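You operate a simulated robot arm through the tools that you are given. There is no shell and no other tool. Be economical: measure what you need, move in short steps, check, and stop when the job is done.

You run a simulated robot arm. Do the job below in one go: nothing can be reset, and whatever is moved stays where it is left.

TASK
Take the wrapped box off the wheel and wrap the next one.
Fine: wrapped box onto the low shelf, where the next one stands; free the film brake before you stand the bar in the yellow socket; start with the green button; the knob stays at 3. Set down upright: brown box.

Only the result counts: the job must be done as asked and must still hold three seconds after the hand-in. Knocking over, shifting, dropping, spilling or breaking anything else fails it.

THE ROBOT
A 7-joint arm with a fingered hand on a trunk, on a base that drives. Base frame: it is fixed to the floor where the robot stands at the start and does not move with it; the origin is under the middle of the robot, x ahead of it, y to its left, z up; the surface under the hand at the start is at about z = 860. Lengths are in mm, angles in degrees, forces in N, time in s.
With the tool pointing down near the work surface it reaches from about 360 to 840 mm from the robot's upright axis, wherever it stands. Its first joint turns from -115.0 to 115.0 degrees. Places, roughly: film brake lever [800, -700, 900]; jog button [500, -600, 900]; low shelf of the green bench [700, 200, 300]; middle of the round packing wheel [700, -100, 900]; teal roll [1000, -750, 1000]; teal roll (8x8x18 cm) [900, -500, 1000]; turns knob [500, -700, 900]; wrap button [500, -400, 900]; wrap pedal [400, -100, 100]; wrapper switch [500, 100, 900]; yellow socket on the round packing wheel [600, -100, 900]. Payload 5 kg.
The tool frame sits at the grasp point between the pads (the TCP): z along the fingers, y along the line on which they close. The tips reach 32 mm beyond it. Largest opening 160 mm; the body of the gripper starts 89 mm behind the TCP. The gripper is a hand of 4 fingers: y runs from the thumb to the fingers, the wrist lies at [0, 0, -267] in the tool frame, and closing takes about 1.5 s.
Orientation is that of the tool frame in the base frame, as [roll, pitch, yaw] about the fixed x, y, z axes, in that order (R = Rz(yaw) Ry(pitch) Rx(roll)). With the fingers straight down and closing along the base's y, the tool's x points along the base's -x, its y along +y and its z along -z.

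THE INTERFACE
- The arm moves only by the tool drive_tool. Its argument "rows" is a list of rows, each a list of 7 numbers: the shift along the base's x, y, z in units of 30 mm (1.0 is 30 mm), then the turn, a rotation vector about the base's x, y, z in units of 6 degrees (1.0 is 6 degrees), then the finger opening in mm, from 0 to 160. In form: [[tx, ty, tz, wx, wy, wz, hand], ...]. A call has 1 to 8 rows; each row shifts and turns the commanded pose from where the row before left it. A call with a number of a shift or a turn outside -1 to 1 is refused whole. A row lasts 0.2 s, in which the tool goes at most 50 mm and 8.6 degrees; a call with a longer step from one row to the next is refused whole, and so is a gripper value outside its range. A pose out of reach is approached as far as the arm can. The call stops where the force on the tool passes 40 N (or 10 N more than at its start, if that is more) or the arm is blocked; 0.2 s more then pass. Each finger travels about 108 mm/s and halts on what it meets, pressing with about 26 N; the grip force reading is that of the motor and also rises with nothing between the fingers. The clock runs only during rows and for 0.2 s after the last one: add rows that do not move to give the fingers time. The reply holds the time, the measured pose of the TCP, the force on the tool along the base axes, the opening and the grip force, in the units named above and with some noise, with the torque about the TCP (base axes, N m) and any sound that the robot's microphone picked up.
- Cameras (640 x 400 px; columns grow to the right, rows downward): "scene" is now at [6.4, 120.9, 1666]; the picture's right is [-0.46, -0.89, 0.00], its down [-0.71, 0.36, -0.61] and it looks along [0.54, -0.28, -0.80] (base axes); focal length 267 px, centre (320, 200). "wrist" rides on the gripper at [80, -4, -114] in the tool frame; the picture's right is [0.05, 1.00, 0.00], its down [-0.82, 0.04, -0.58] and it looks along [-0.58, 0.03, 0.82] (tool axes); focal length 265 px, centre (320, 200). There is no depth. A picture from a camera that has moved, and an enlarged one, comes with that camera's place and axes in the base frame and with its lens.
- grab_frame(camera): a new picture of that camera. It takes no simulated time.
- slide_trunk(by): slides the trunk up (or, below 0, down) by that many mm; the arm and the scene camera ride with it, the base frame stays. It gives what a move gives, with no picture.
- base_move(legs): drives the robot by 1 to 6 legs, each [ahead, turn to the left] in mm and degrees, along the robot's own axes; the way and the turn of a leg run together, so that a leg with both is an arc; at most 1500 mm and 180 degrees a leg. The arm and the cameras ride along, it lands a little off, and it stops where it bumps. It gives what a move gives.
- preshape(shape): the hand has 4 fingers and takes this shape, open, in about a second: jaw (thumb against the fingers, like two jaws); tri (thumb and two fingers); tip (a fingertip pinch); poke (one finger out to press); point (the index stretched); flat (the hand flat); cup (the hand cupped); fist (a fist). The gripper value then closes the fingers along that shape, each until it touches; the sizes above hold for jaw. It gives what a move gives, with no picture.
- pan_tilt(pan, tilt): turns the head with the scene camera to pan (to the left, within 155 degrees either way) and tilt (down, from -29 to 69), counted from straight ahead of the robot. It gives what a move gives.
- zoom(camera, box): a new picture of the part [left, top, right, bottom] of that camera's present view, enlarged. It takes no simulated time.
- hand_in(): hands the job in; it is judged then, once.

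Go step by step. Nothing tells you exact positions but the pictures and the camera data: compare them with the known pose of the tool, close in by small moves and look again before you grip or let go. The budget is 120 turns and 82 pictures, counting those below and the enlarged ones. Unless the task says otherwise, let go and move clear before handing in, and close with one line.

The tools are called as name(argument=value, ...) on one line, values as JSON. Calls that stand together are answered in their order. drive_tool: Moves the arm, as the interface text tells. Its arguments: {"type":"object","properties":{"rows":{"type":"array","items":{"type":"array","items":{"type":"number"}}}},"required":["rows"]} The other tools are called the same way: slide_trunk (by) slides the trunk up or down; preshape (shape) gives the hand a shape; base_move (legs) drives the base; pan_tilt (pan, tilt) turns the head that bears the scene camera; grab_frame (camera) takes a picture; zoom (camera, box) takes an enlarged picture of a part of a camera's view; hand_in () hands the job in.

At the start:

```text
time_s: 0.0
eef_pos: [539.1, -323.3, 1183.9]
tool_rot: [-180.0, 0.0, -180.0]
contact_force: [-0.4, -0.1, 0.7]
wrist_torque: [-0.01, -0.03, 0.03]
finger_gap: 159.8
gripper_force: 0.0
shape: jaw
trunk travel left (down, up): [-800.0, 190.0]
robot x, y, heading: [-1.6, 1.2, 0.0]
head pan, tilt: [-27.1, 52.7]
```

scene: 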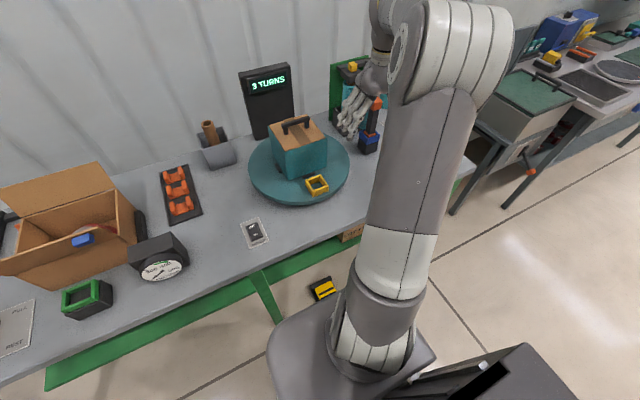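
wrist: 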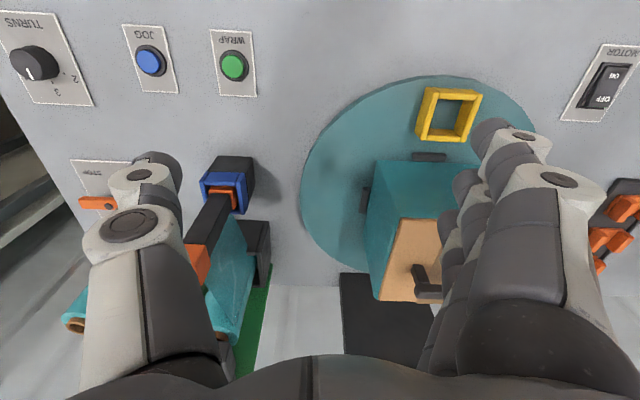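

The wheel carries a teal-wrapped box with a handle; the bar stands in a blue holder to the right, and the buttons sit along the front edge. I'll look closer at these and then at the low shelf.

zoom(camera="wrist", box=[0, 0, 320, 200])

zoom(camera="wrist", box=[320, 0, 640, 200])

zoom(camera="scene", box=[220, 40, 420, 260])

```text
2.00 times, centred on (160, 100) of wrist
camera zoom: at [459.1, -327.2, 1297.4], right [-0.05, 1.0, 0.0], down [0.82, 0.04, 0.58], along [0.58, 0.03, -0.82], focal length 531 px, centre (640, 400)
```

zoom: 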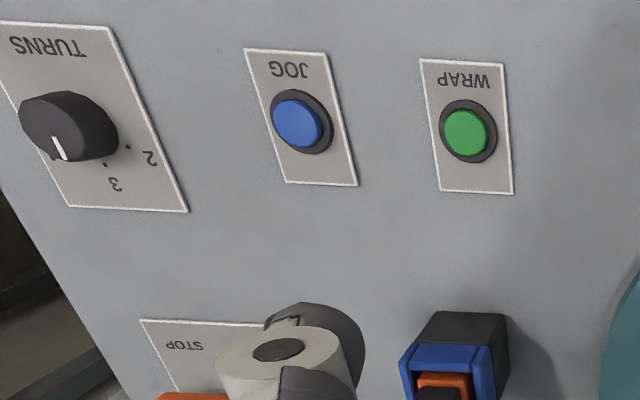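

```text
2.00 times, centred on (480, 100) of wrist
camera zoom: at [459.1, -327.2, 1297.4], right [-0.05, 1.0, 0.0], down [0.82, 0.04, 0.58], along [0.58, 0.03, -0.82], focal length 531 px, centre (0, 400)
```

zoom: 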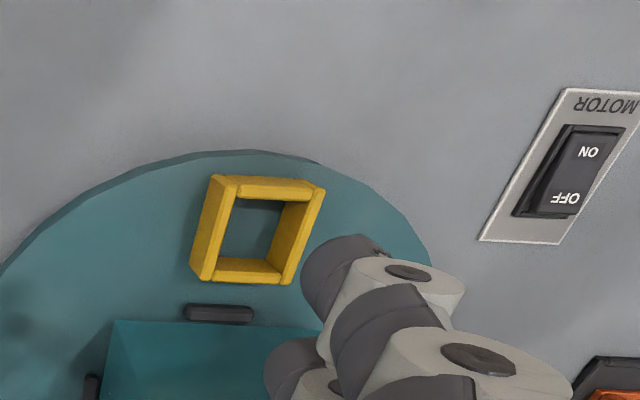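

```text
1.82 times, centred on (320, 150) of scene
camera zoom: at [6.4, 120.9, 1666.0], right [-0.46, -0.89, 0.0], down [-0.71, 0.36, -0.61], along [0.54, -0.28, -0.8], focal length 486 px, centre (320, 291)
```

zoom: 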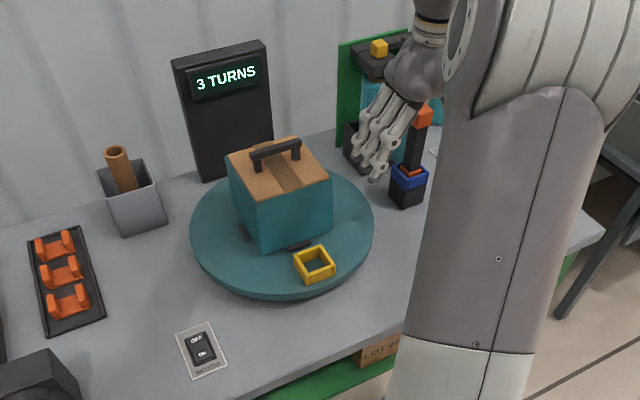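

Next I'll back away from the bench to see under it, after checking that the floor behind is clear.

pan_tilt(pan=150, tilt=45)

grab_frame(camera="scene")

```text
time_s: 2.7
eef_pos: [539.3, -323.2, 1183.3]
tool_rot: [-179.9, 0.0, 180.0]
contact_force: [-0.7, 0.8, -0.2]
wrist_torque: [0.01, -0.03, -0.01]
finger_gap: 159.9
gripper_force: 0.0
shape: jaw
trunk travel left (down, up): [-800.0, 190.0]
robot x, y, heading: [1.0, 1.4, -0.1]
head pan, tilt: [150.0, 45.0]
```

```text
76 pictures are left
camera scene: at [-130.3, 195.4, 1676.5], right [0.5, 0.87, 0.0], down [0.61, -0.35, -0.71], along [-0.61, 0.35, -0.71], focal length 267 px, centre (320, 200)
```

scene: 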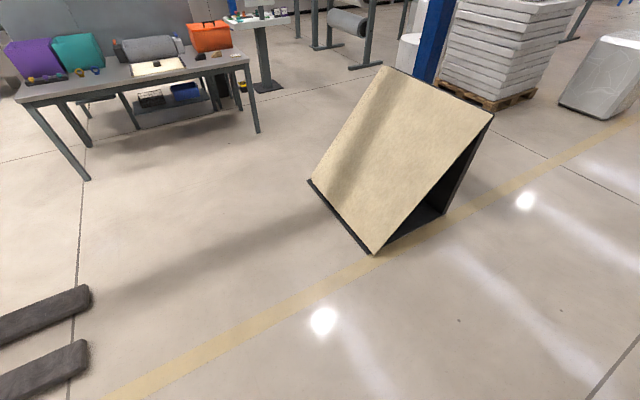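

The way back is clear for about a metre, so I'll back up 600 mm, lower the trunk and look under the bench.

base_move(legs=[[-600, 0]])

slide_trunk(by=-500)

pan_tilt(pan=0, tilt=30)

grab_frame(camera="scene")

```text
time_s: 6.1
eef_pos: [-81.1, -324.9, 1184.0]
tool_rot: [-179.9, 0.0, 179.3]
contact_force: [-0.3, -1.1, 0.1]
wrist_torque: [0.03, -0.02, 0.0]
finger_gap: 160.1
gripper_force: 0.0
shape: jaw
trunk travel left (down, up): [-800.0, 190.0]
robot x, y, heading: [-616.9, 5.4, -0.8]
head pan, tilt: [150.0, 45.0]
```

```text
refused: -500 is not a number from -400 to 400
```

```text
time_s: 8.5
eef_pos: [-81.0, -325.5, 1184.4]
tool_rot: [-179.9, -0.1, 179.3]
contact_force: [0.0, -0.1, -0.4]
wrist_torque: [0.0, -0.02, 0.07]
finger_gap: 159.8
gripper_force: 0.1
shape: jaw
trunk travel left (down, up): [-800.0, 190.0]
robot x, y, heading: [-613.9, 8.3, -0.7]
head pan, tilt: [0.0, 30.0]
```

```text
75 pictures are left
camera scene: at [-583.4, 158.3, 1699.1], right [-0.01, -1.0, 0.0], down [-0.5, 0.01, -0.87], along [0.87, -0.01, -0.5], focal length 267 px, centre (320, 200)
```

scene: 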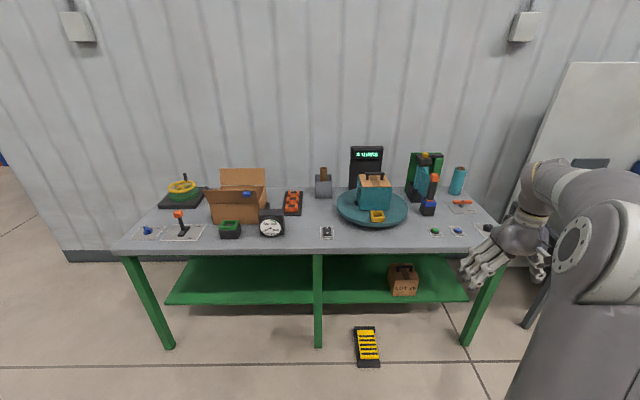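

The brown box with the handle stands on the right part of the low shelf. I'll lower the trunk for a level look.

slide_trunk(by=-400)

slide_trunk(by=-250)

grab_frame(camera="scene")

zoom(camera="scene", box=[300, 20, 500, 145])

```text
time_s: 12.3
eef_pos: [-81.1, -326.3, 785.1]
tool_rot: [179.9, 0.0, 179.3]
contact_force: [0.2, 0.3, 0.3]
wrist_torque: [0.03, 0.0, -0.01]
finger_gap: 159.9
gripper_force: 0.1
shape: jaw
trunk travel left (down, up): [-400.0, 590.0]
robot x, y, heading: [-615.3, 4.8, -0.7]
head pan, tilt: [0.0, 30.0]
```

```text
time_s: 14.9
eef_pos: [-81.2, -326.6, 534.7]
tool_rot: [180.0, 0.0, 179.3]
contact_force: [0.1, -0.2, 0.0]
wrist_torque: [-0.03, 0.0, 0.01]
finger_gap: 160.0
gripper_force: 0.0
shape: jaw
trunk travel left (down, up): [-150.0, 840.0]
robot x, y, heading: [-618.9, 2.6, -0.6]
head pan, tilt: [0.0, 30.0]
```

```text
74 pictures are left
camera scene: at [-583.4, 158.3, 1049.1], right [-0.01, -1.0, 0.0], down [-0.5, 0.01, -0.87], along [0.87, -0.01, -0.5], focal length 267 px, centre (320, 200)
```

scene: 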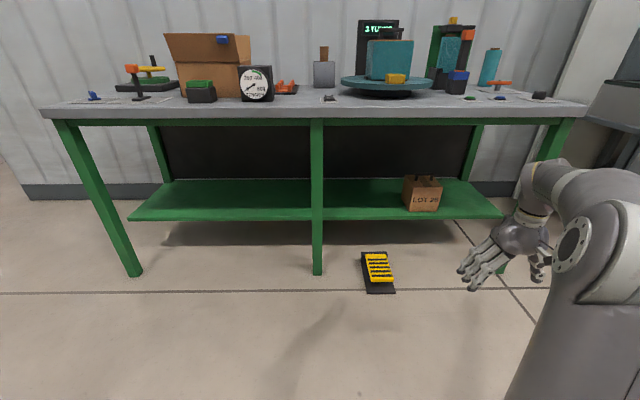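

```text
3.20 times, centred on (400, 82) of scene
camera zoom: at [-583.4, 158.3, 1049.1], right [-0.01, -1.0, 0.0], down [-0.5, 0.01, -0.87], along [0.87, -0.01, -0.5], focal length 855 px, centre (64, 576)
```

zoom: 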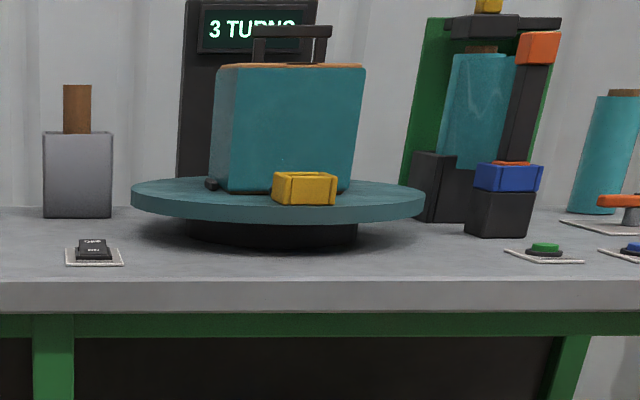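

zoom(camera="scene", box=[380, 160, 476, 220])

zoom(camera="scene", box=[300, 100, 540, 250])

```text
6.67 times, centred on (428, 190) of scene
camera zoom: at [-583.4, 158.3, 1049.1], right [-0.01, -1.0, 0.0], down [-0.5, 0.01, -0.87], along [0.87, -0.01, -0.5], focal length 1782 px, centre (-400, 267)
```

zoom: 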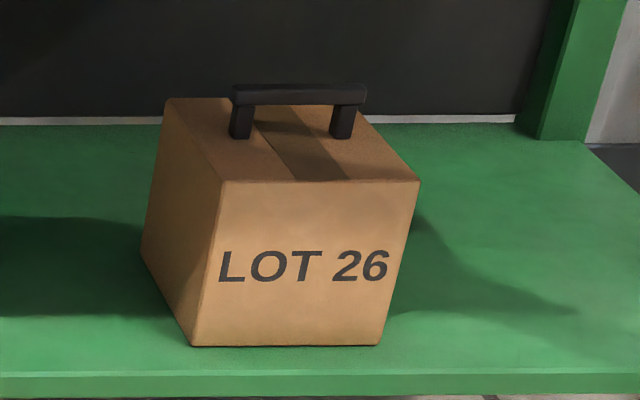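

```text
2.67 times, centred on (420, 175) of scene
camera zoom: at [-583.4, 158.3, 1049.1], right [-0.01, -1.0, 0.0], down [-0.5, 0.01, -0.87], along [0.87, -0.01, -0.5], focal length 713 px, centre (53, 267)
```

zoom: 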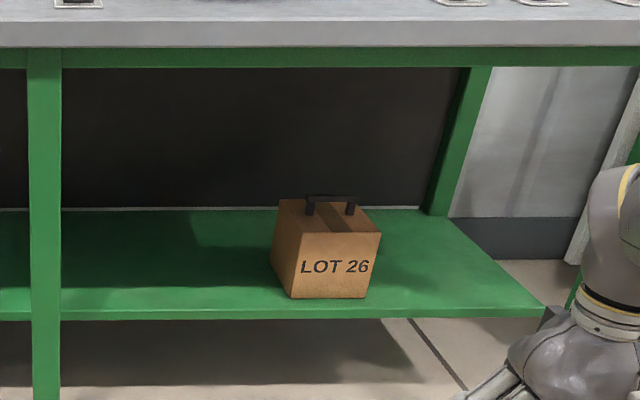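

The brown box is a cube of about 145 mm at roughly (657, -390), with its handle bar along y at z≈483. I'll raise the trunk and turn the hand to point forward with the thumb below, so it can pinch the handles from the front.

slide_trunk(by=400)

slide_trunk(by=190)

drive_tool(rows=[[0.33, 0, 0, 0.77, -0.77, -0.77, 160], [0.33, 0, 0, 0.77, -0.77, -0.77, 160], [0.33, 0, 0, 0.77, -0.77, -0.77, 160], [0.33, 0, 0, 0.77, -0.77, -0.77, 160], [0.33, 0, 0, 0.77, -0.77, -0.77, 160], [0.33, 0, 0, 0.77, -0.77, -0.77, 160], [0.33, 0, 0, 0.77, -0.77, -0.77, 160], [0.33, 0, 0, 0.77, -0.77, -0.77, 160]])

drive_tool(rows=[[0.33, 0, 0, 0.77, -0.77, -0.77, 160], [0.33, 0, 0, 0.77, -0.77, -0.77, 160], [0.33, 0, 0, 0.77, -0.77, -0.77, 160], [0.33, 0, 0, 0.77, -0.77, -0.77, 160], [0.33, 0, 0, 0.77, -0.77, -0.77, 160], [0.33, 0, 0, 0.77, -0.77, -0.77, 160], [0.33, 0, 0, 0.77, -0.77, -0.77, 160], [0, 0, 0, 0, 0, 0, 160]])

grab_frame(camera="wrist")

grab_frame(camera="scene")

```text
time_s: 18.7
eef_pos: [-80.1, -325.3, 934.6]
tool_rot: [-180.0, 0.0, 179.4]
contact_force: [-1.0, -0.3, -1.0]
wrist_torque: [0.0, 0.0, 0.02]
finger_gap: 159.8
gripper_force: 0.2
shape: jaw
trunk travel left (down, up): [-550.0, 440.0]
robot x, y, heading: [-615.4, 4.2, -0.7]
head pan, tilt: [0.0, 30.0]
```

```text
time_s: 20.8
eef_pos: [-81.1, -326.2, 1124.2]
tool_rot: [180.0, -0.1, 179.3]
contact_force: [-0.9, 0.0, 0.8]
wrist_torque: [-0.04, 0.03, -0.02]
finger_gap: 159.7
gripper_force: 0.0
shape: jaw
trunk travel left (down, up): [-740.0, 250.0]
robot x, y, heading: [-616.2, 3.7, -0.6]
head pan, tilt: [0.0, 30.0]
```

```text
time_s: 22.6
eef_pos: [-1.1, -326.3, 1124.6]
tool_rot: [131.2, 18.9, 130.9]
contact_force: [0.1, 1.2, 0.1]
wrist_torque: [-0.01, 0.01, -0.02]
finger_gap: 159.9
gripper_force: 0.1
shape: jaw
trunk travel left (down, up): [-740.0, 250.0]
robot x, y, heading: [-613.4, 4.8, -0.6]
head pan, tilt: [0.0, 30.0]
```

```text
time_s: 24.6
eef_pos: [46.5, -366.8, 1126.0]
tool_rot: [89.9, -0.8, 86.1]
contact_force: [0.0, -0.4, -0.9]
wrist_torque: [0.0, -0.04, -0.01]
finger_gap: 160.1
gripper_force: 0.1
shape: jaw
out of reach, approached as far as the arm can: row 6
trunk travel left (down, up): [-740.0, 250.0]
robot x, y, heading: [-618.3, 2.1, -0.8]
head pan, tilt: [0.0, 30.0]
stopped in row 8: the arm was blocked; the commanded pose is now the measured one
```

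```text
70 pictures are left
camera wrist: at [-61.4, -278.1, 1121.5], right [0.0, 0.04, 1.0], down [-0.63, -0.77, 0.03], along [0.78, -0.63, 0.02], focal length 265 px, centre (320, 200)
```

wrist: 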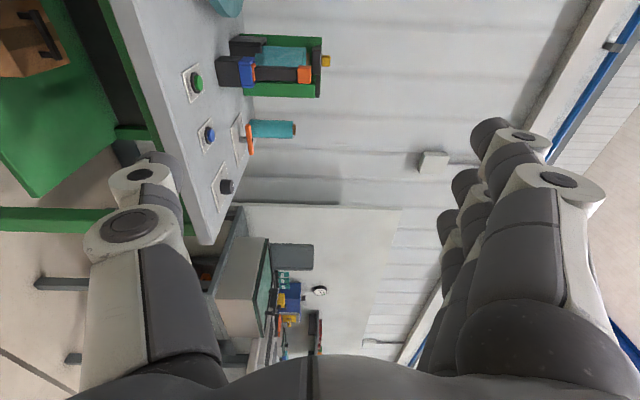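

```text
69 pictures are left
camera scene: at [-582.0, 158.8, 1639.0], right [-0.01, -1.0, 0.0], down [-0.5, 0.01, -0.87], along [0.87, -0.01, -0.5], focal length 267 px, centre (320, 200)
```

scene: 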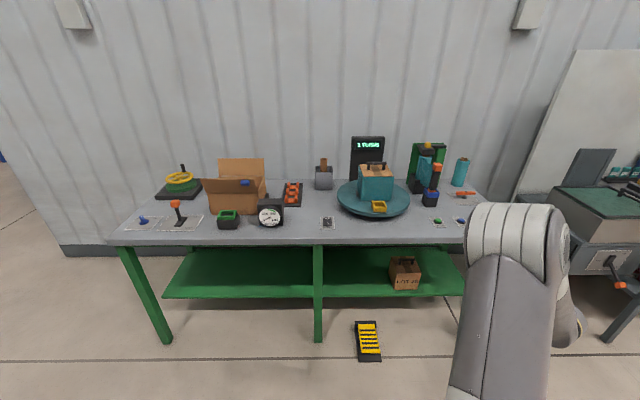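

The hand now points forward with the thumb below, apart from about 4° that the arm couldn't reach. I'll shift the hand toward the robot's midline to see whether the limit clears.

drive_tool(rows=[[0, 0.9, 0, 0, 0, 0, 160], [0, 0.9, 0, 0, 0, 0, 160], [0, 0.9, 0, 0, 0, 0, 160], [0, 0.9, 0, 0, 0, 0.3, 160], [0, 0.9, 0, 0, 0, 0.3, 160], [0, 0.9, 0, 0, 0, 0, 160]])

```text
time_s: 26.0
eef_pos: [48.4, -200.2, 1127.2]
tool_rot: [89.8, -0.8, 89.9]
contact_force: [0.4, 0.1, 0.3]
wrist_torque: [0.01, 0.02, -0.01]
finger_gap: 160.1
gripper_force: 0.0
shape: jaw
trunk travel left (down, up): [-740.0, 250.0]
robot x, y, heading: [-615.1, 3.9, -0.7]
head pan, tilt: [0.0, 30.0]
```

The orientation is now right. I'll narrow the hand and drive toward the bench, stopping short of the box.

drive_tool(rows=[[0, 0.5, 0, 0, 0, 0, 60], [0, 0.5, 0, 0, 0, 0, 60], [0, 0, 0, 0, 0, 0, 60], [0, 0, 0, 0, 0, 0, 60]])

base_move(legs=[[470, 0.7]])

pan_tilt(pan=-20, tilt=45)

grab_frame(camera="scene")

grab_frame(camera="wrist")

```text
time_s: 27.0
eef_pos: [47.6, -170.0, 1127.5]
tool_rot: [89.7, -0.9, 89.9]
contact_force: [-0.3, -0.4, 0.1]
wrist_torque: [0.01, -0.02, 0.0]
finger_gap: 60.5
gripper_force: 0.0
shape: jaw
trunk travel left (down, up): [-740.0, 250.0]
robot x, y, heading: [-619.4, 4.9, -0.5]
head pan, tilt: [0.0, 30.0]
```

```text
time_s: 29.9
eef_pos: [528.1, -181.1, 1125.9]
tool_rot: [89.8, -0.9, 89.7]
contact_force: [0.3, 0.4, -0.5]
wrist_torque: [0.02, 0.02, -0.03]
finger_gap: 60.6
gripper_force: 0.1
shape: jaw
trunk travel left (down, up): [-740.0, 250.0]
robot x, y, heading: [-137.8, -2.4, -1.0]
head pan, tilt: [0.0, 30.0]
```

```text
time_s: 30.7
eef_pos: [528.7, -180.8, 1127.7]
tool_rot: [89.8, -0.9, 89.7]
contact_force: [0.2, 0.3, -0.2]
wrist_torque: [-0.01, 0.02, 0.01]
finger_gap: 60.8
gripper_force: 0.0
shape: jaw
trunk travel left (down, up): [-740.0, 250.0]
robot x, y, heading: [-136.6, -2.1, -1.0]
head pan, tilt: [-20.0, 45.0]
```

```text
68 pictures are left
camera scene: at [-116.0, 123.7, 1616.5], right [-0.36, -0.93, 0.0], down [-0.66, 0.25, -0.71], along [0.66, -0.25, -0.71], focal length 267 px, centre (320, 200)
```

scene: 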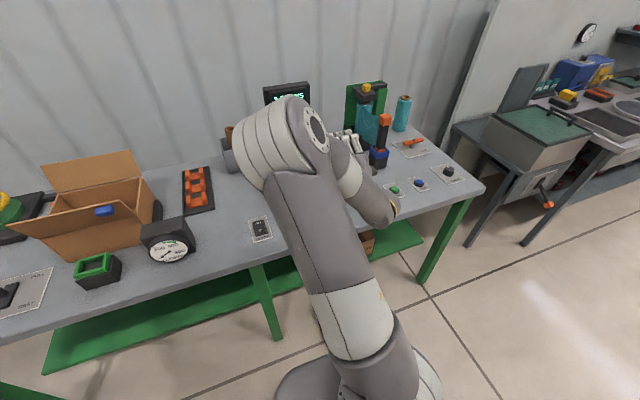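

```text
67 pictures are left
camera wrist: at [414.5, -99.3, 1122.7], right [0.0, 0.04, 1.0], down [-0.58, -0.81, 0.03], along [0.81, -0.58, 0.02], focal length 265 px, centre (320, 200)
```

wrist: 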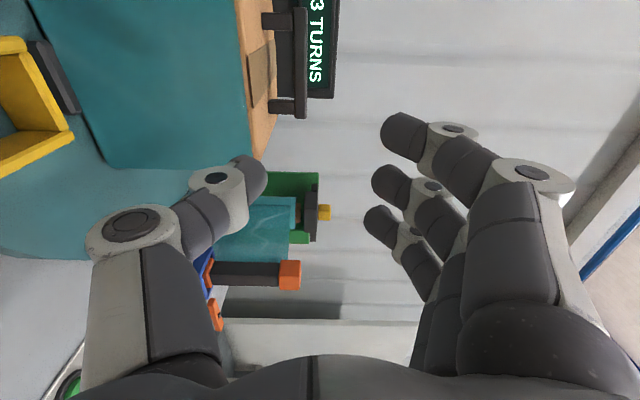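

zoom(camera="wrist", box=[60, 0, 380, 200])

```text
2.00 times, centred on (220, 100) of wrist
camera zoom: at [414.5, -99.3, 1122.7], right [0.0, 0.04, 1.0], down [-0.58, -0.81, 0.03], along [0.81, -0.58, 0.02], focal length 531 px, centre (520, 400)
```

zoom: 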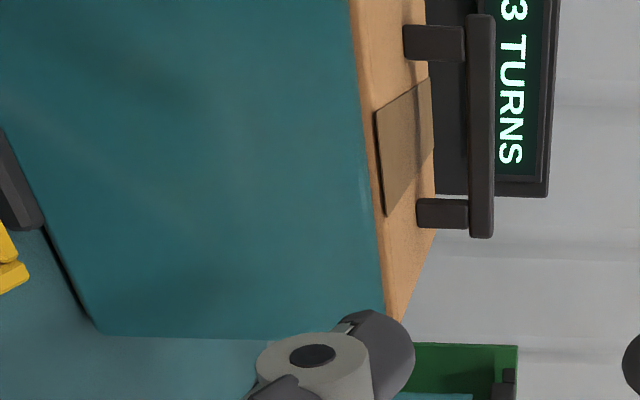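

The wheel box's handle bar runs along y at about (718, -150, 1104), but the thumb's knuckle bulges below, so a level grip would hit the box top. I'll back off and pitch the hand 45° down instead, reaching further out.

base_move(legs=[[-250, 1]])

drive_tool(rows=[[0.6, 0, 0, 0, 0.94, 0, 60], [0.6, 0, 0, 0, 0.94, 0, 60], [0.6, 0, 0, 0, 0.94, 0, 60], [0.6, 0, 0, 0, 0.94, 0, 60], [0.6, 0, 0, 0, 0.94, 0, 60], [0.6, 0, 0, 0, 0.94, 0, 60], [0.6, 0, 0, 0, 0.94, 0, 60], [0.6, 0, 0, 0, 0.94, 0, 60]])

grab_frame(camera="scene")

```text
time_s: 32.5
eef_pos: [276.0, -170.1, 1128.2]
tool_rot: [89.8, -0.9, 90.3]
contact_force: [-0.5, 0.5, -0.9]
wrist_torque: [0.03, 0.0, -0.01]
finger_gap: 61.0
gripper_force: 0.0
shape: jaw
trunk travel left (down, up): [-740.0, 250.0]
robot x, y, heading: [-387.8, -2.6, -0.3]
head pan, tilt: [-20.0, 45.0]
```

```text
time_s: 34.3
eef_pos: [421.8, -170.4, 1129.0]
tool_rot: [135.0, -0.9, 89.6]
contact_force: [-0.3, 0.0, -0.3]
wrist_torque: [-0.05, 0.0, 0.0]
finger_gap: 60.5
gripper_force: 0.0
shape: jaw
trunk travel left (down, up): [-740.0, 250.0]
robot x, y, heading: [-391.7, 0.0, -0.3]
head pan, tilt: [-20.0, 45.0]
```

```text
65 pictures are left
camera scene: at [-369.9, 126.6, 1616.4], right [-0.35, -0.94, 0.0], down [-0.66, 0.25, -0.71], along [0.66, -0.25, -0.71], focal length 267 px, centre (320, 200)
```

scene: 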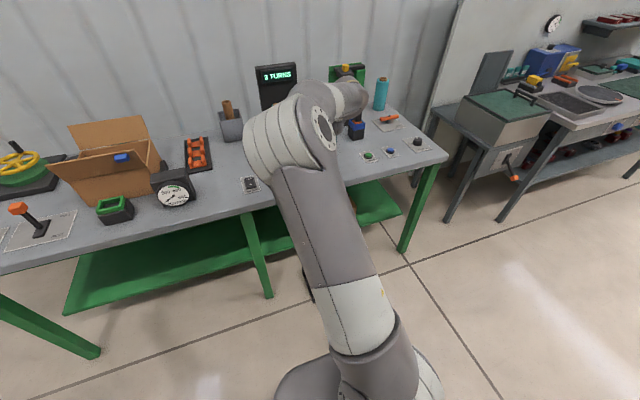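

With the hand pitched 45° the forearm is nearly level, which will fit under the bench too. I'll raise it slightly and drive to a pre-grasp spot above and in front of the wheel box's handle.

drive_tool(rows=[[0, 0.3, 0.9, 0, 0, 0, 90], [0, 0.3, 0.9, 0, 0, 0, 90], [0, 0, 0, 0, 0, 0, 90]])

base_move(legs=[[215, 0.3]])

grab_frame(camera="wrist")

```text
time_s: 35.1
eef_pos: [421.5, -152.0, 1182.0]
tool_rot: [134.9, -0.8, 89.6]
contact_force: [-0.1, -0.4, 1.0]
wrist_torque: [0.0, 0.02, 0.03]
finger_gap: 89.0
gripper_force: 0.0
shape: jaw
trunk travel left (down, up): [-740.0, 250.0]
robot x, y, heading: [-390.7, -0.1, -0.3]
head pan, tilt: [-20.0, 45.0]
```

```text
time_s: 36.8
eef_pos: [641.7, -151.6, 1180.3]
tool_rot: [135.0, -0.8, 89.7]
contact_force: [0.1, -0.7, -0.4]
wrist_torque: [0.0, 0.03, 0.01]
finger_gap: 89.1
gripper_force: 0.0
shape: jaw
trunk travel left (down, up): [-740.0, 250.0]
robot x, y, heading: [-168.9, -4.2, -0.5]
head pan, tilt: [-20.0, 45.0]
```

```text
64 pictures are left
camera wrist: at [557.9, -72.4, 1258.2], right [0.71, 0.04, 0.71], down [-0.38, -0.82, 0.43], along [0.6, -0.57, -0.56], focal length 265 px, centre (320, 200)
```

wrist: 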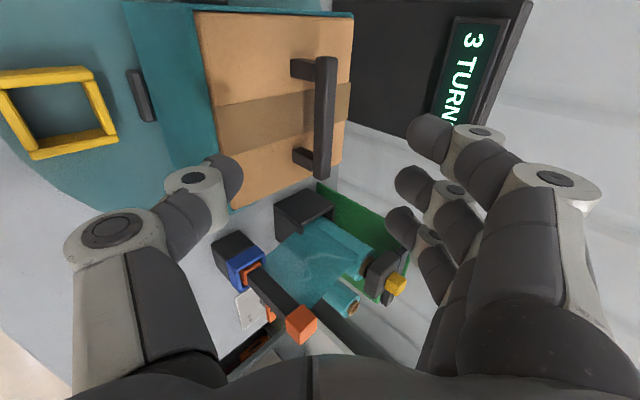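

The bar centre measures about (717, -148, 1103). I'll narrow the fingers to 36 mm and move in along the tool axis.

drive_tool(rows=[[0.3, 0.1, -0.35, 0, 0, 0, 36], [0.3, 0.03, -0.35, 0, 0, 0, 36], [0.3, 0, -0.3, 0, 0, 0, 36], [0.3, 0, -0.3, 0, 0, 0, 36], [0.1, 0, -0.1, 0, 0, 0, 36]])

grab_frame(camera="wrist")

```text
time_s: 38.0
eef_pos: [678.5, -149.3, 1139.5]
tool_rot: [134.9, -0.8, 89.6]
contact_force: [-1.0, 0.4, -0.3]
wrist_torque: [0.02, 0.03, 0.0]
finger_gap: 36.6
gripper_force: 0.0
shape: jaw
trunk travel left (down, up): [-740.0, 250.0]
robot x, y, heading: [-164.8, -1.7, -0.5]
head pan, tilt: [-20.0, 45.0]
```

```text
63 pictures are left
camera wrist: at [595.5, -69.8, 1216.8], right [0.71, 0.04, 0.71], down [-0.38, -0.82, 0.43], along [0.6, -0.57, -0.56], focal length 265 px, centre (320, 200)
```

wrist: 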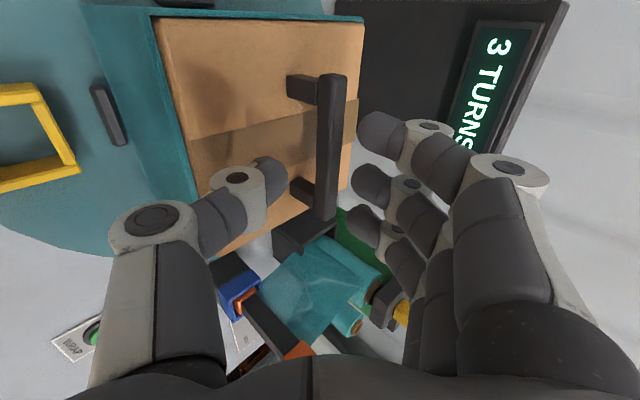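

drive_tool(rows=[[0.3, 0.02, -0.3, 0, 0, 0, 36], [0.3, 0.02, -0.3, 0, 0, 0, 36], [0.3, 0, -0.3, 0, 0, 0, 36], [0.15, 0, -0.15, 0, 0, 0, 36]])

grab_frame(camera="wrist")

```text
time_s: 39.0
eef_pos: [709.9, -147.6, 1109.7]
tool_rot: [134.7, -0.7, 89.6]
contact_force: [-4.0, -1.8, 10.0]
wrist_torque: [-0.09, 0.09, 0.0]
finger_gap: 34.1
gripper_force: 0.0
shape: jaw
trunk travel left (down, up): [-740.0, 250.0]
robot x, y, heading: [-172.5, -1.1, -0.1]
head pan, tilt: [-20.0, 45.0]
```

```text
62 pictures are left
camera wrist: at [626.8, -67.7, 1187.3], right [0.7, 0.04, 0.71], down [-0.39, -0.82, 0.43], along [0.6, -0.57, -0.56], focal length 265 px, centre (320, 200)
```

wrist: 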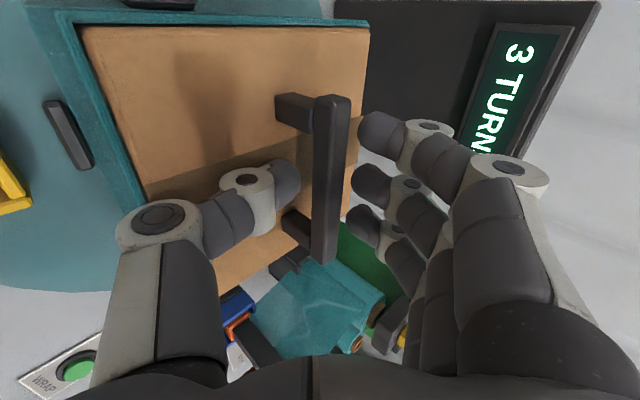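

The bar is between the thumb and fingers, with a light touch on the box top. I'll rise a few millimetres and close.

drive_tool(rows=[[-0.05, 0, 0.2, 0, 0, 0, 36], [0, 0, 0, 0, 0, 0, 0], [0, 0, 0, 0, 0, 0, 0], [0, 0, 0, 0, 0, 0, 0], [0, 0, 0, 0, 0, 0, 0]])

grab_frame(camera="wrist")

```text
time_s: 40.2
eef_pos: [709.8, -147.0, 1111.2]
tool_rot: [135.2, -0.7, 89.7]
contact_force: [-0.4, -0.6, -7.0]
wrist_torque: [0.01, -0.12, -0.02]
finger_gap: 5.2
gripper_force: 26.3
shape: jaw
trunk travel left (down, up): [-740.0, 250.0]
robot x, y, heading: [-166.8, -2.9, -0.5]
head pan, tilt: [-20.0, 45.0]
```

```text
61 pictures are left
camera wrist: at [626.9, -68.0, 1189.3], right [0.71, 0.04, 0.71], down [-0.38, -0.82, 0.43], along [0.59, -0.57, -0.57], focal length 265 px, centre (320, 200)
```

wrist: 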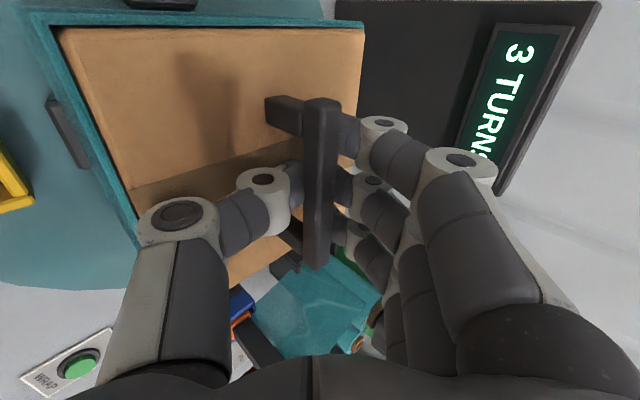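

The fingers have closed around the bar, and the gap reading of 5 mm suggests they hook under it. I'll lift gently and check.

drive_tool(rows=[[0, 0, 0.2, 0, 0, 0, 0], [0, 0, 0.3, 0, 0, 0, 0], [0, 0, 0.5, 0, 0, 0, 0], [0, 0, 0.6, 0, 0, 0, 0], [0, 0, 0, 0, 0, 0, 0]])

grab_frame(camera="wrist")

```text
time_s: 41.4
eef_pos: [711.7, -146.4, 1161.3]
tool_rot: [134.9, -0.8, 89.7]
contact_force: [0.9, -0.1, -6.9]
wrist_torque: [0.03, -0.07, -0.02]
finger_gap: 2.5
gripper_force: 25.6
shape: jaw
trunk travel left (down, up): [-740.0, 250.0]
robot x, y, heading: [-170.0, -5.2, -0.2]
head pan, tilt: [-20.0, 45.0]
```

```text
60 pictures are left
camera wrist: at [629.3, -66.8, 1239.2], right [0.71, 0.04, 0.71], down [-0.38, -0.82, 0.43], along [0.59, -0.57, -0.56], focal length 265 px, centre (320, 200)
```

wrist: 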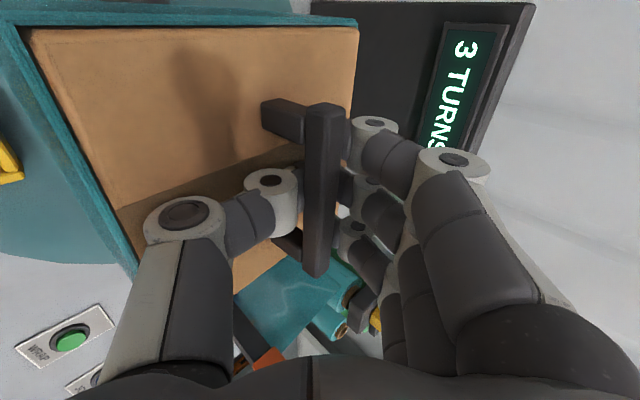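

The box lifts cleanly at about 7 N and stays upright. I'll raise it over the socket, back out and lower to shelf level.

drive_tool(rows=[[0, 0, 0.6, 0, 0, 0, 0], [0, 0, 0.6, 0, 0, 0, 0], [0, 0, 0.6, 0, 0, 0, 0], [0, 0, 0, 0, 0, 0, 0]])

base_move(legs=[[-430, 0]])

slide_trunk(by=-400)

pan_tilt(pan=-15, tilt=45)

grab_frame(camera="scene")

```text
time_s: 42.4
eef_pos: [711.0, -145.7, 1213.1]
tool_rot: [134.8, -0.8, 89.6]
contact_force: [0.0, -0.5, -7.1]
wrist_torque: [0.01, -0.08, 0.01]
finger_gap: 2.0
gripper_force: 26.0
shape: jaw
trunk travel left (down, up): [-740.0, 250.0]
robot x, y, heading: [-168.1, 0.2, -0.2]
head pan, tilt: [-20.0, 45.0]
```

```text
time_s: 45.0
eef_pos: [283.5, -155.2, 1214.6]
tool_rot: [134.9, -0.8, 88.8]
contact_force: [-0.7, 0.7, -6.1]
wrist_torque: [-0.02, -0.11, -0.01]
finger_gap: 2.0
gripper_force: 25.7
shape: jaw
trunk travel left (down, up): [-740.0, 250.0]
robot x, y, heading: [-594.5, 2.2, -1.0]
head pan, tilt: [-20.0, 45.0]
```

```text
time_s: 48.8
eef_pos: [283.1, -154.1, 813.6]
tool_rot: [135.0, -0.8, 88.8]
contact_force: [-0.5, -0.6, -7.3]
wrist_torque: [-0.01, -0.08, 0.01]
finger_gap: 1.9
gripper_force: 26.2
shape: jaw
trunk travel left (down, up): [-340.0, 650.0]
robot x, y, heading: [-596.6, 7.3, -1.3]
head pan, tilt: [-20.0, 45.0]
```

```text
time_s: 49.5
eef_pos: [282.5, -155.1, 813.3]
tool_rot: [135.0, -0.8, 88.9]
contact_force: [-0.1, 0.3, -7.0]
wrist_torque: [-0.01, -0.04, 0.04]
finger_gap: 2.1
gripper_force: 25.7
shape: jaw
trunk travel left (down, up): [-340.0, 650.0]
robot x, y, heading: [-593.3, 1.3, -1.3]
head pan, tilt: [-15.0, 45.0]
```

```text
59 pictures are left
camera scene: at [-572.9, 137.0, 1216.4], right [-0.28, -0.96, 0.0], down [-0.68, 0.2, -0.71], along [0.68, -0.2, -0.71], focal length 267 px, centre (320, 200)
```

scene: 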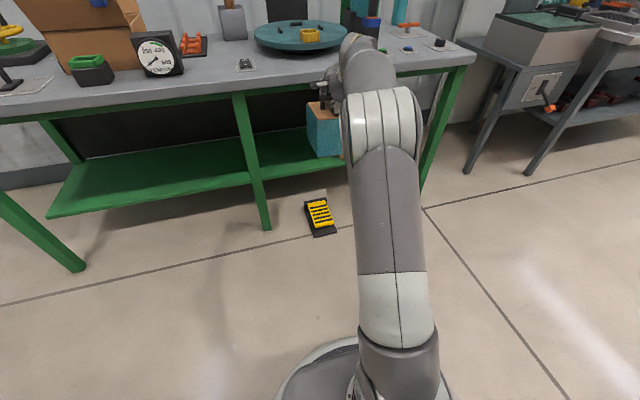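

The box hangs upright in the hand. I'll lower to just above shelf height and check before driving in.

slide_trunk(by=-275)

pan_tilt(pan=-8, tilt=30)

grab_frame(camera="scene")

grab_frame(camera="wrist")

```text
time_s: 52.3
eef_pos: [282.2, -154.1, 538.3]
tool_rot: [135.0, -0.9, 88.8]
contact_force: [-0.8, 0.2, -6.8]
wrist_torque: [0.01, -0.08, -0.03]
finger_gap: 2.1
gripper_force: 25.7
shape: jaw
trunk travel left (down, up): [-65.0, 925.0]
robot x, y, heading: [-599.2, 4.1, -1.2]
head pan, tilt: [-15.0, 45.0]
```

```text
time_s: 53.1
eef_pos: [282.1, -154.8, 538.7]
tool_rot: [135.1, -0.8, 88.8]
contact_force: [0.1, -0.5, -6.9]
wrist_torque: [-0.02, -0.06, 0.02]
finger_gap: 1.8
gripper_force: 25.6
shape: jaw
trunk travel left (down, up): [-65.0, 925.0]
robot x, y, heading: [-593.1, 3.2, -0.9]
head pan, tilt: [-8.0, 30.0]
```

```text
58 pictures are left
camera scene: at [-561.9, 145.3, 964.0], right [-0.16, -0.99, 0.0], down [-0.49, 0.08, -0.87], along [0.85, -0.14, -0.5], focal length 267 px, centre (320, 200)
```

scene: 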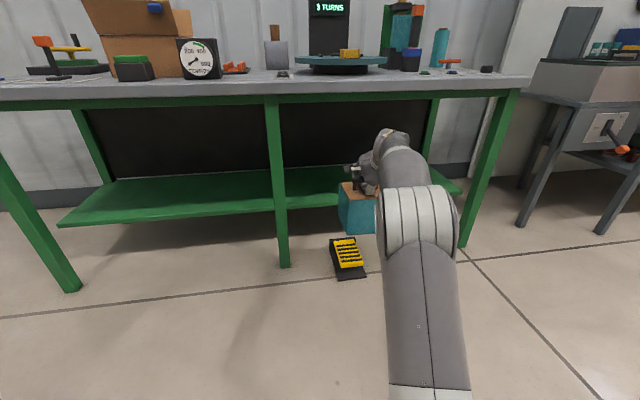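

```text
57 pictures are left
camera wrist: at [200.4, -73.2, 616.0], right [0.71, 0.03, 0.71], down [-0.4, -0.81, 0.43], along [0.59, -0.58, -0.56], focal length 265 px, centre (320, 200)
```

wrist: 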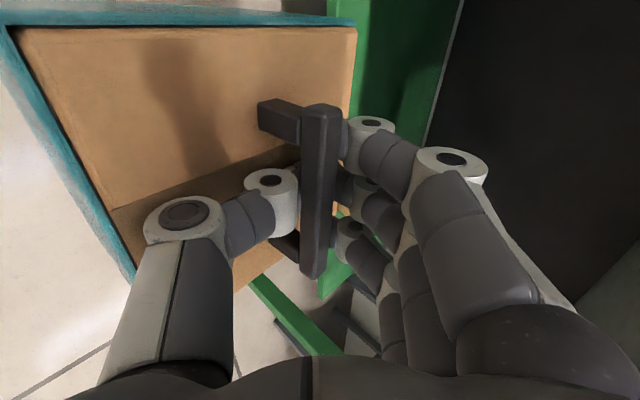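

Clearances look adequate, with the wrist top around 755 and the rail bottom around 796. I'll lower a little more and drive in.

slide_trunk(by=-22)

base_move(legs=[[250, 0.9]])

grab_frame(camera="scene")

grab_frame(camera="wrist")

```text
time_s: 53.7
eef_pos: [282.6, -154.2, 516.9]
tool_rot: [135.0, -0.7, 88.9]
contact_force: [0.2, -0.2, -7.4]
wrist_torque: [0.01, -0.07, 0.01]
finger_gap: 1.9
gripper_force: 26.2
shape: jaw
trunk travel left (down, up): [-43.0, 947.0]
robot x, y, heading: [-595.4, 5.1, -0.9]
head pan, tilt: [-8.0, 30.0]
```

```text
time_s: 55.6
eef_pos: [541.8, -148.5, 516.4]
tool_rot: [135.0, -0.8, 89.5]
contact_force: [-0.3, 0.5, -7.2]
wrist_torque: [-0.01, -0.08, -0.01]
finger_gap: 1.6
gripper_force: 25.1
shape: jaw
trunk travel left (down, up): [-43.0, 947.0]
robot x, y, heading: [-337.8, 1.5, -0.3]
head pan, tilt: [-8.0, 30.0]
```

```text
56 pictures are left
camera scene: at [-305.5, 142.2, 942.0], right [-0.15, -0.99, 0.0], down [-0.5, 0.07, -0.87], along [0.86, -0.13, -0.5], focal length 267 px, centre (320, 200)
```

scene: 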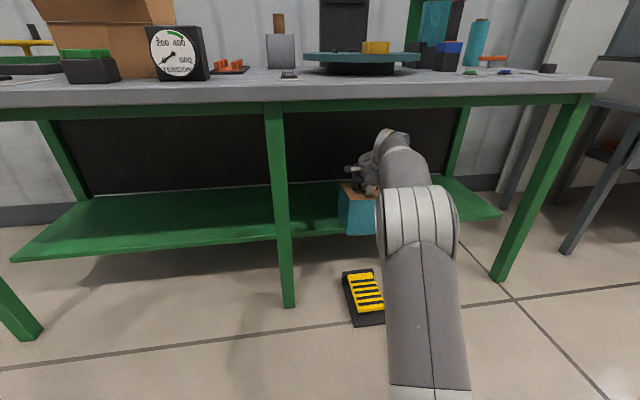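

```text
55 pictures are left
camera wrist: at [459.4, -67.1, 594.0], right [0.71, 0.04, 0.71], down [-0.39, -0.82, 0.43], along [0.59, -0.57, -0.56], focal length 265 px, centre (320, 200)
```

wrist: 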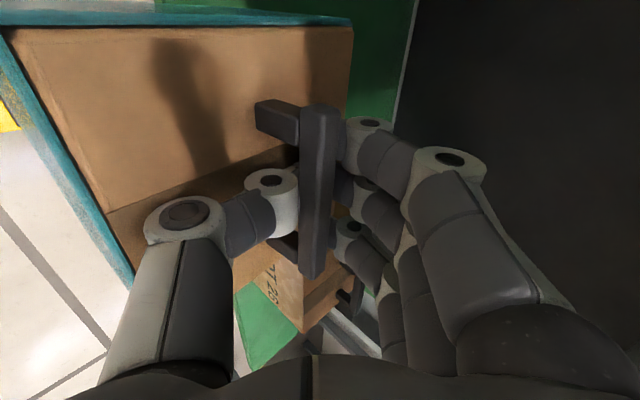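

The box is over the shelf front with no contact. I'll continue in.

base_move(legs=[[95, 0]])

drive_tool(rows=[[0, 0.3, -0.2, 0, 0, 0, 0], [0, 0.3, -0.2, 0, 0, 0, 0], [0, 0, -0.15, 0, 0, 0, 0], [0, 0, -0.15, 0, 0, 0, 0], [0, 0, 0, 0, 0, 0, 0]])

grab_frame(camera="scene")

```text
time_s: 56.7
eef_pos: [636.3, -146.5, 515.9]
tool_rot: [135.0, -0.8, 89.6]
contact_force: [-0.9, -0.5, -6.6]
wrist_torque: [0.02, -0.08, -0.03]
finger_gap: 1.4
gripper_force: 26.5
shape: jaw
trunk travel left (down, up): [-43.0, 947.0]
robot x, y, heading: [-244.5, 0.4, -0.4]
head pan, tilt: [-8.0, 30.0]
```

```text
time_s: 57.9
eef_pos: [636.2, -129.1, 494.5]
tool_rot: [134.9, -0.8, 89.5]
contact_force: [0.5, -0.6, -7.0]
wrist_torque: [0.04, -0.15, -0.02]
finger_gap: 1.7
gripper_force: 25.5
shape: jaw
trunk travel left (down, up): [-43.0, 947.0]
robot x, y, heading: [-238.8, -3.0, -0.5]
head pan, tilt: [-8.0, 30.0]
```

```text
54 pictures are left
camera scene: at [-211.1, 141.6, 942.0], right [-0.14, -0.99, 0.0], down [-0.5, 0.07, -0.87], along [0.86, -0.13, -0.5], focal length 267 px, centre (320, 200)
```

scene: 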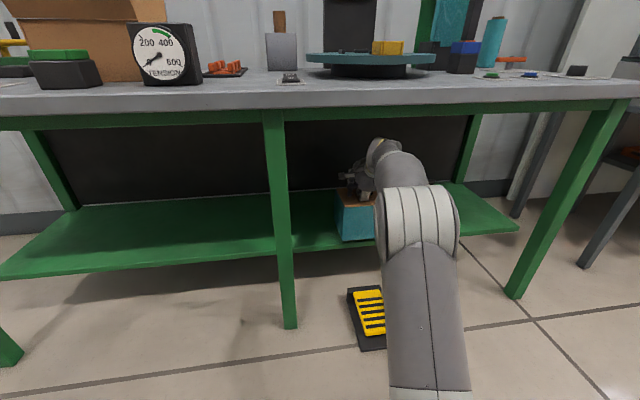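

drive_tool(rows=[[0, 0, -0.1, 0, 0, 0, 0], [0, 0, -0.1, 0, 0, 0, 0], [0, 0, -0.1, 0, 0, 0, 0]])

```text
time_s: 58.7
eef_pos: [635.5, -130.2, 484.7]
tool_rot: [134.9, -0.8, 89.6]
contact_force: [-1.0, 1.2, -6.6]
wrist_torque: [0.04, -0.07, -0.03]
finger_gap: 1.5
gripper_force: 26.2
shape: jaw
trunk travel left (down, up): [-43.0, 947.0]
robot x, y, heading: [-242.4, -0.5, -0.4]
head pan, tilt: [-8.0, 30.0]
```

drive_tool(rows=[[0, 0, -0.12, 0, 0, 0, 0], [0, 0, -0.12, 0, 0, 0, 0]])

```text
time_s: 59.3
eef_pos: [635.8, -128.5, 479.4]
tool_rot: [135.0, -0.8, 89.7]
contact_force: [0.4, -0.7, -6.3]
wrist_torque: [0.02, -0.06, 0.0]
finger_gap: 1.4
gripper_force: 26.3
shape: jaw
trunk travel left (down, up): [-43.0, 947.0]
robot x, y, heading: [-241.8, -1.9, -0.1]
head pan, tilt: [-8.0, 30.0]
```

drive_tool(rows=[[0, 0, -0.12, 0, 0, 0, 0], [0, 0, -0.12, 0, 0, 0, 0], [0, 0, 0, 0, 0, 0, 0]])

zoom(camera="scene", box=[290, 120, 450, 270])

```text
time_s: 60.1
eef_pos: [638.2, -130.4, 472.7]
tool_rot: [135.0, -0.9, 89.6]
contact_force: [-0.8, 0.7, -3.1]
wrist_torque: [0.0, -0.05, 0.0]
finger_gap: 1.4
gripper_force: 25.6
shape: jaw
trunk travel left (down, up): [-43.0, 947.0]
robot x, y, heading: [-241.3, -0.6, -0.2]
head pan, tilt: [-8.0, 30.0]
```

```text
2.67 times, centred on (370, 195) of scene
camera zoom: at [-211.4, 141.7, 942.1], right [-0.14, -0.99, 0.0], down [-0.49, 0.07, -0.87], along [0.86, -0.13, -0.5], focal length 713 px, centre (187, 213)
```

zoom: 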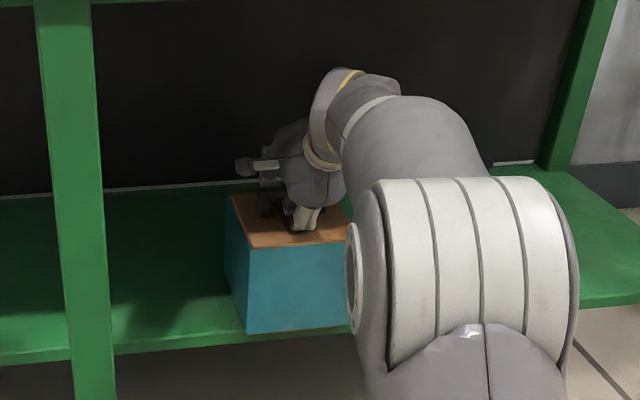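

The box is just touching down, but its front overhangs the shelf edge at x≈578. I'll lift slightly, move in 50 mm and lower again.

drive_tool(rows=[[0, 0, 0.3, 0, 0, 0, 0], [0, 0, 0.3, 0, 0, 0, 0], [0, 0, 0, 0, 0, 0, 0]])

base_move(legs=[[50, 0]])

drive_tool(rows=[[0, 0, -0.2, 0, 0, 0, 0], [0, 0, -0.2, 0, 0, 0, 0], [0, 0, -0.1, 0, 0, 0, 0], [0, 0, -0.1, 0, 0, 0, 0], [0, 0, 0, 0, 0, 0, 0]])

zoom(camera="scene", box=[290, 120, 450, 270])

```text
time_s: 60.9
eef_pos: [637.5, -128.1, 489.1]
tool_rot: [135.1, -0.8, 89.7]
contact_force: [0.8, 0.5, -6.8]
wrist_torque: [0.02, -0.08, -0.01]
finger_gap: 1.6
gripper_force: 25.6
shape: jaw
trunk travel left (down, up): [-43.0, 947.0]
robot x, y, heading: [-240.1, 1.8, -0.1]
head pan, tilt: [-8.0, 30.0]
```

```text
time_s: 61.8
eef_pos: [686.8, -128.6, 489.7]
tool_rot: [135.1, -0.9, 89.6]
contact_force: [0.1, -0.1, -6.3]
wrist_torque: [0.02, -0.07, 0.03]
finger_gap: 1.2
gripper_force: 26.1
shape: jaw
trunk travel left (down, up): [-43.0, 947.0]
robot x, y, heading: [-191.9, -4.1, -0.2]
head pan, tilt: [-8.0, 30.0]
```

```text
time_s: 63.0
eef_pos: [687.0, -128.1, 472.1]
tool_rot: [135.2, -0.7, 89.6]
contact_force: [-0.6, -0.6, -3.2]
wrist_torque: [0.03, -0.08, 0.02]
finger_gap: 1.6
gripper_force: 26.0
shape: jaw
trunk travel left (down, up): [-43.0, 947.0]
robot x, y, heading: [-191.9, -2.9, -0.1]
head pan, tilt: [-8.0, 30.0]
```

```text
2.67 times, centred on (370, 195) of scene
camera zoom: at [-162.3, 141.4, 942.0], right [-0.15, -0.99, 0.0], down [-0.49, 0.07, -0.87], along [0.86, -0.13, -0.5], focal length 713 px, centre (187, 213)
```

zoom: 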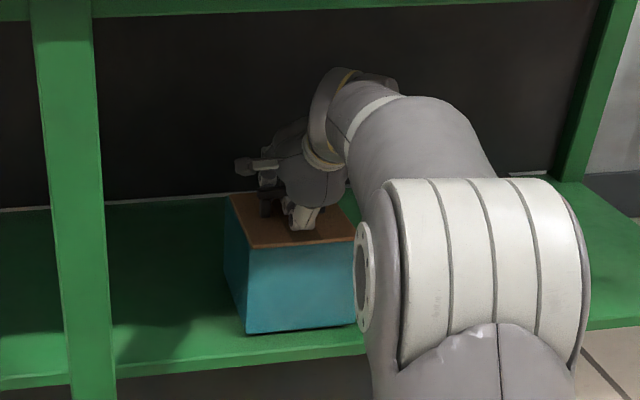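

The box now sits fully on the shelf. I'll settle it, open a little and check.

drive_tool(rows=[[0, 0, -0.1, 0, 0, 0, 0], [0, 0, -0.05, 0, 0, 0, 0], [0, 0, 0, 0, 0, 0, 10], [0, 0, 0, 0, 0, 0, 20], [0, 0, 0, 0, 0, 0, 30], [0, 0, 0, 0, 0, 0, 36], [0, 0, 0, 0, 0, 0, 36]])

grab_frame(camera="wrist")

```text
time_s: 64.6
eef_pos: [686.5, -129.9, 469.6]
tool_rot: [134.8, -0.8, 89.6]
contact_force: [5.2, -0.8, 11.7]
wrist_torque: [0.01, -0.13, 0.01]
finger_gap: 31.1
gripper_force: 0.1
shape: jaw
trunk travel left (down, up): [-43.0, 947.0]
robot x, y, heading: [-193.9, -1.4, -0.0]
head pan, tilt: [-8.0, 30.0]
```

```text
51 pictures are left
camera wrist: at [603.5, -49.5, 547.6], right [0.7, 0.04, 0.71], down [-0.39, -0.82, 0.43], along [0.6, -0.57, -0.56], focal length 265 px, centre (320, 200)
```

wrist: 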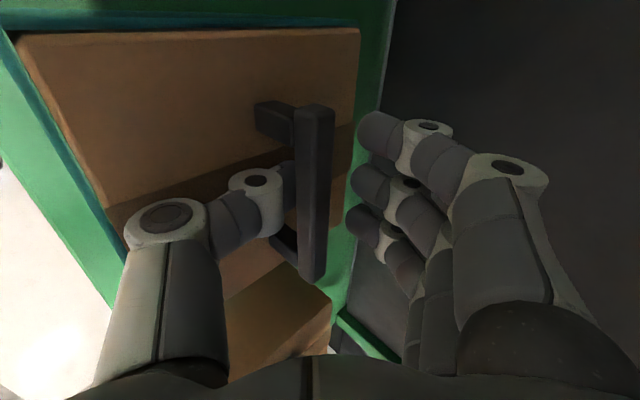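

The thumb tip is pressing lightly on the box top. I'll retreat straight along the tool axis in small steps.

drive_tool(rows=[[-0.08, 0, 0.09, 0, 0, 0, 36], [-0.08, 0, 0.08, 0, 0, 0, 40], [0, 0, 0, 0, 0, 0, 40]])

grab_frame(camera="wrist")

```text
time_s: 65.4
eef_pos: [681.9, -128.0, 474.0]
tool_rot: [135.0, -0.8, 89.6]
contact_force: [3.1, -0.8, 7.7]
wrist_torque: [-0.04, -0.08, -0.02]
finger_gap: 35.6
gripper_force: 0.0
shape: jaw
trunk travel left (down, up): [-43.0, 947.0]
robot x, y, heading: [-191.2, -1.4, -0.3]
head pan, tilt: [-8.0, 30.0]
```

```text
50 pictures are left
camera wrist: at [599.0, -48.1, 551.3], right [0.71, 0.04, 0.71], down [-0.38, -0.82, 0.43], along [0.59, -0.57, -0.56], focal length 265 px, centre (320, 200)
```

wrist: 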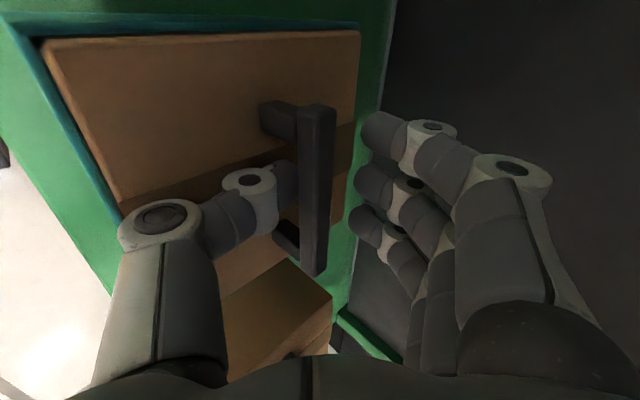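

drive_tool(rows=[[-0.25, 0, 0.25, 0, 0, 0, 36], [-0.25, 0, 0.25, 0, 0, 0, 36], [-0.3, 0, 0.3, 0, 0, 0, 36], [-0.4, 0, 0.4, 0, 0, 0, 36], [-0.4, 0, 0.2, 0, 0, 0, 36], [0, 0, 0, 0, 0, 0, 36]])

grab_frame(camera="wrist")

```text
time_s: 66.8
eef_pos: [634.5, -128.9, 513.5]
tool_rot: [135.0, -0.8, 89.5]
contact_force: [0.1, -0.6, 1.0]
wrist_torque: [0.01, -0.06, -0.02]
finger_gap: 36.1
gripper_force: 0.1
shape: jaw
trunk travel left (down, up): [-43.0, 947.0]
robot x, y, heading: [-196.8, -0.1, -0.4]
head pan, tilt: [-8.0, 30.0]
```

```text
49 pictures are left
camera wrist: at [550.6, -48.0, 592.0], right [0.71, 0.04, 0.71], down [-0.38, -0.82, 0.43], along [0.59, -0.57, -0.56], focal length 265 px, centre (320, 200)
```

wrist: 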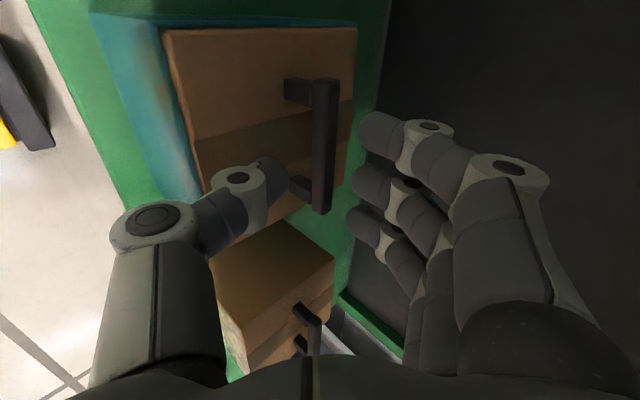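

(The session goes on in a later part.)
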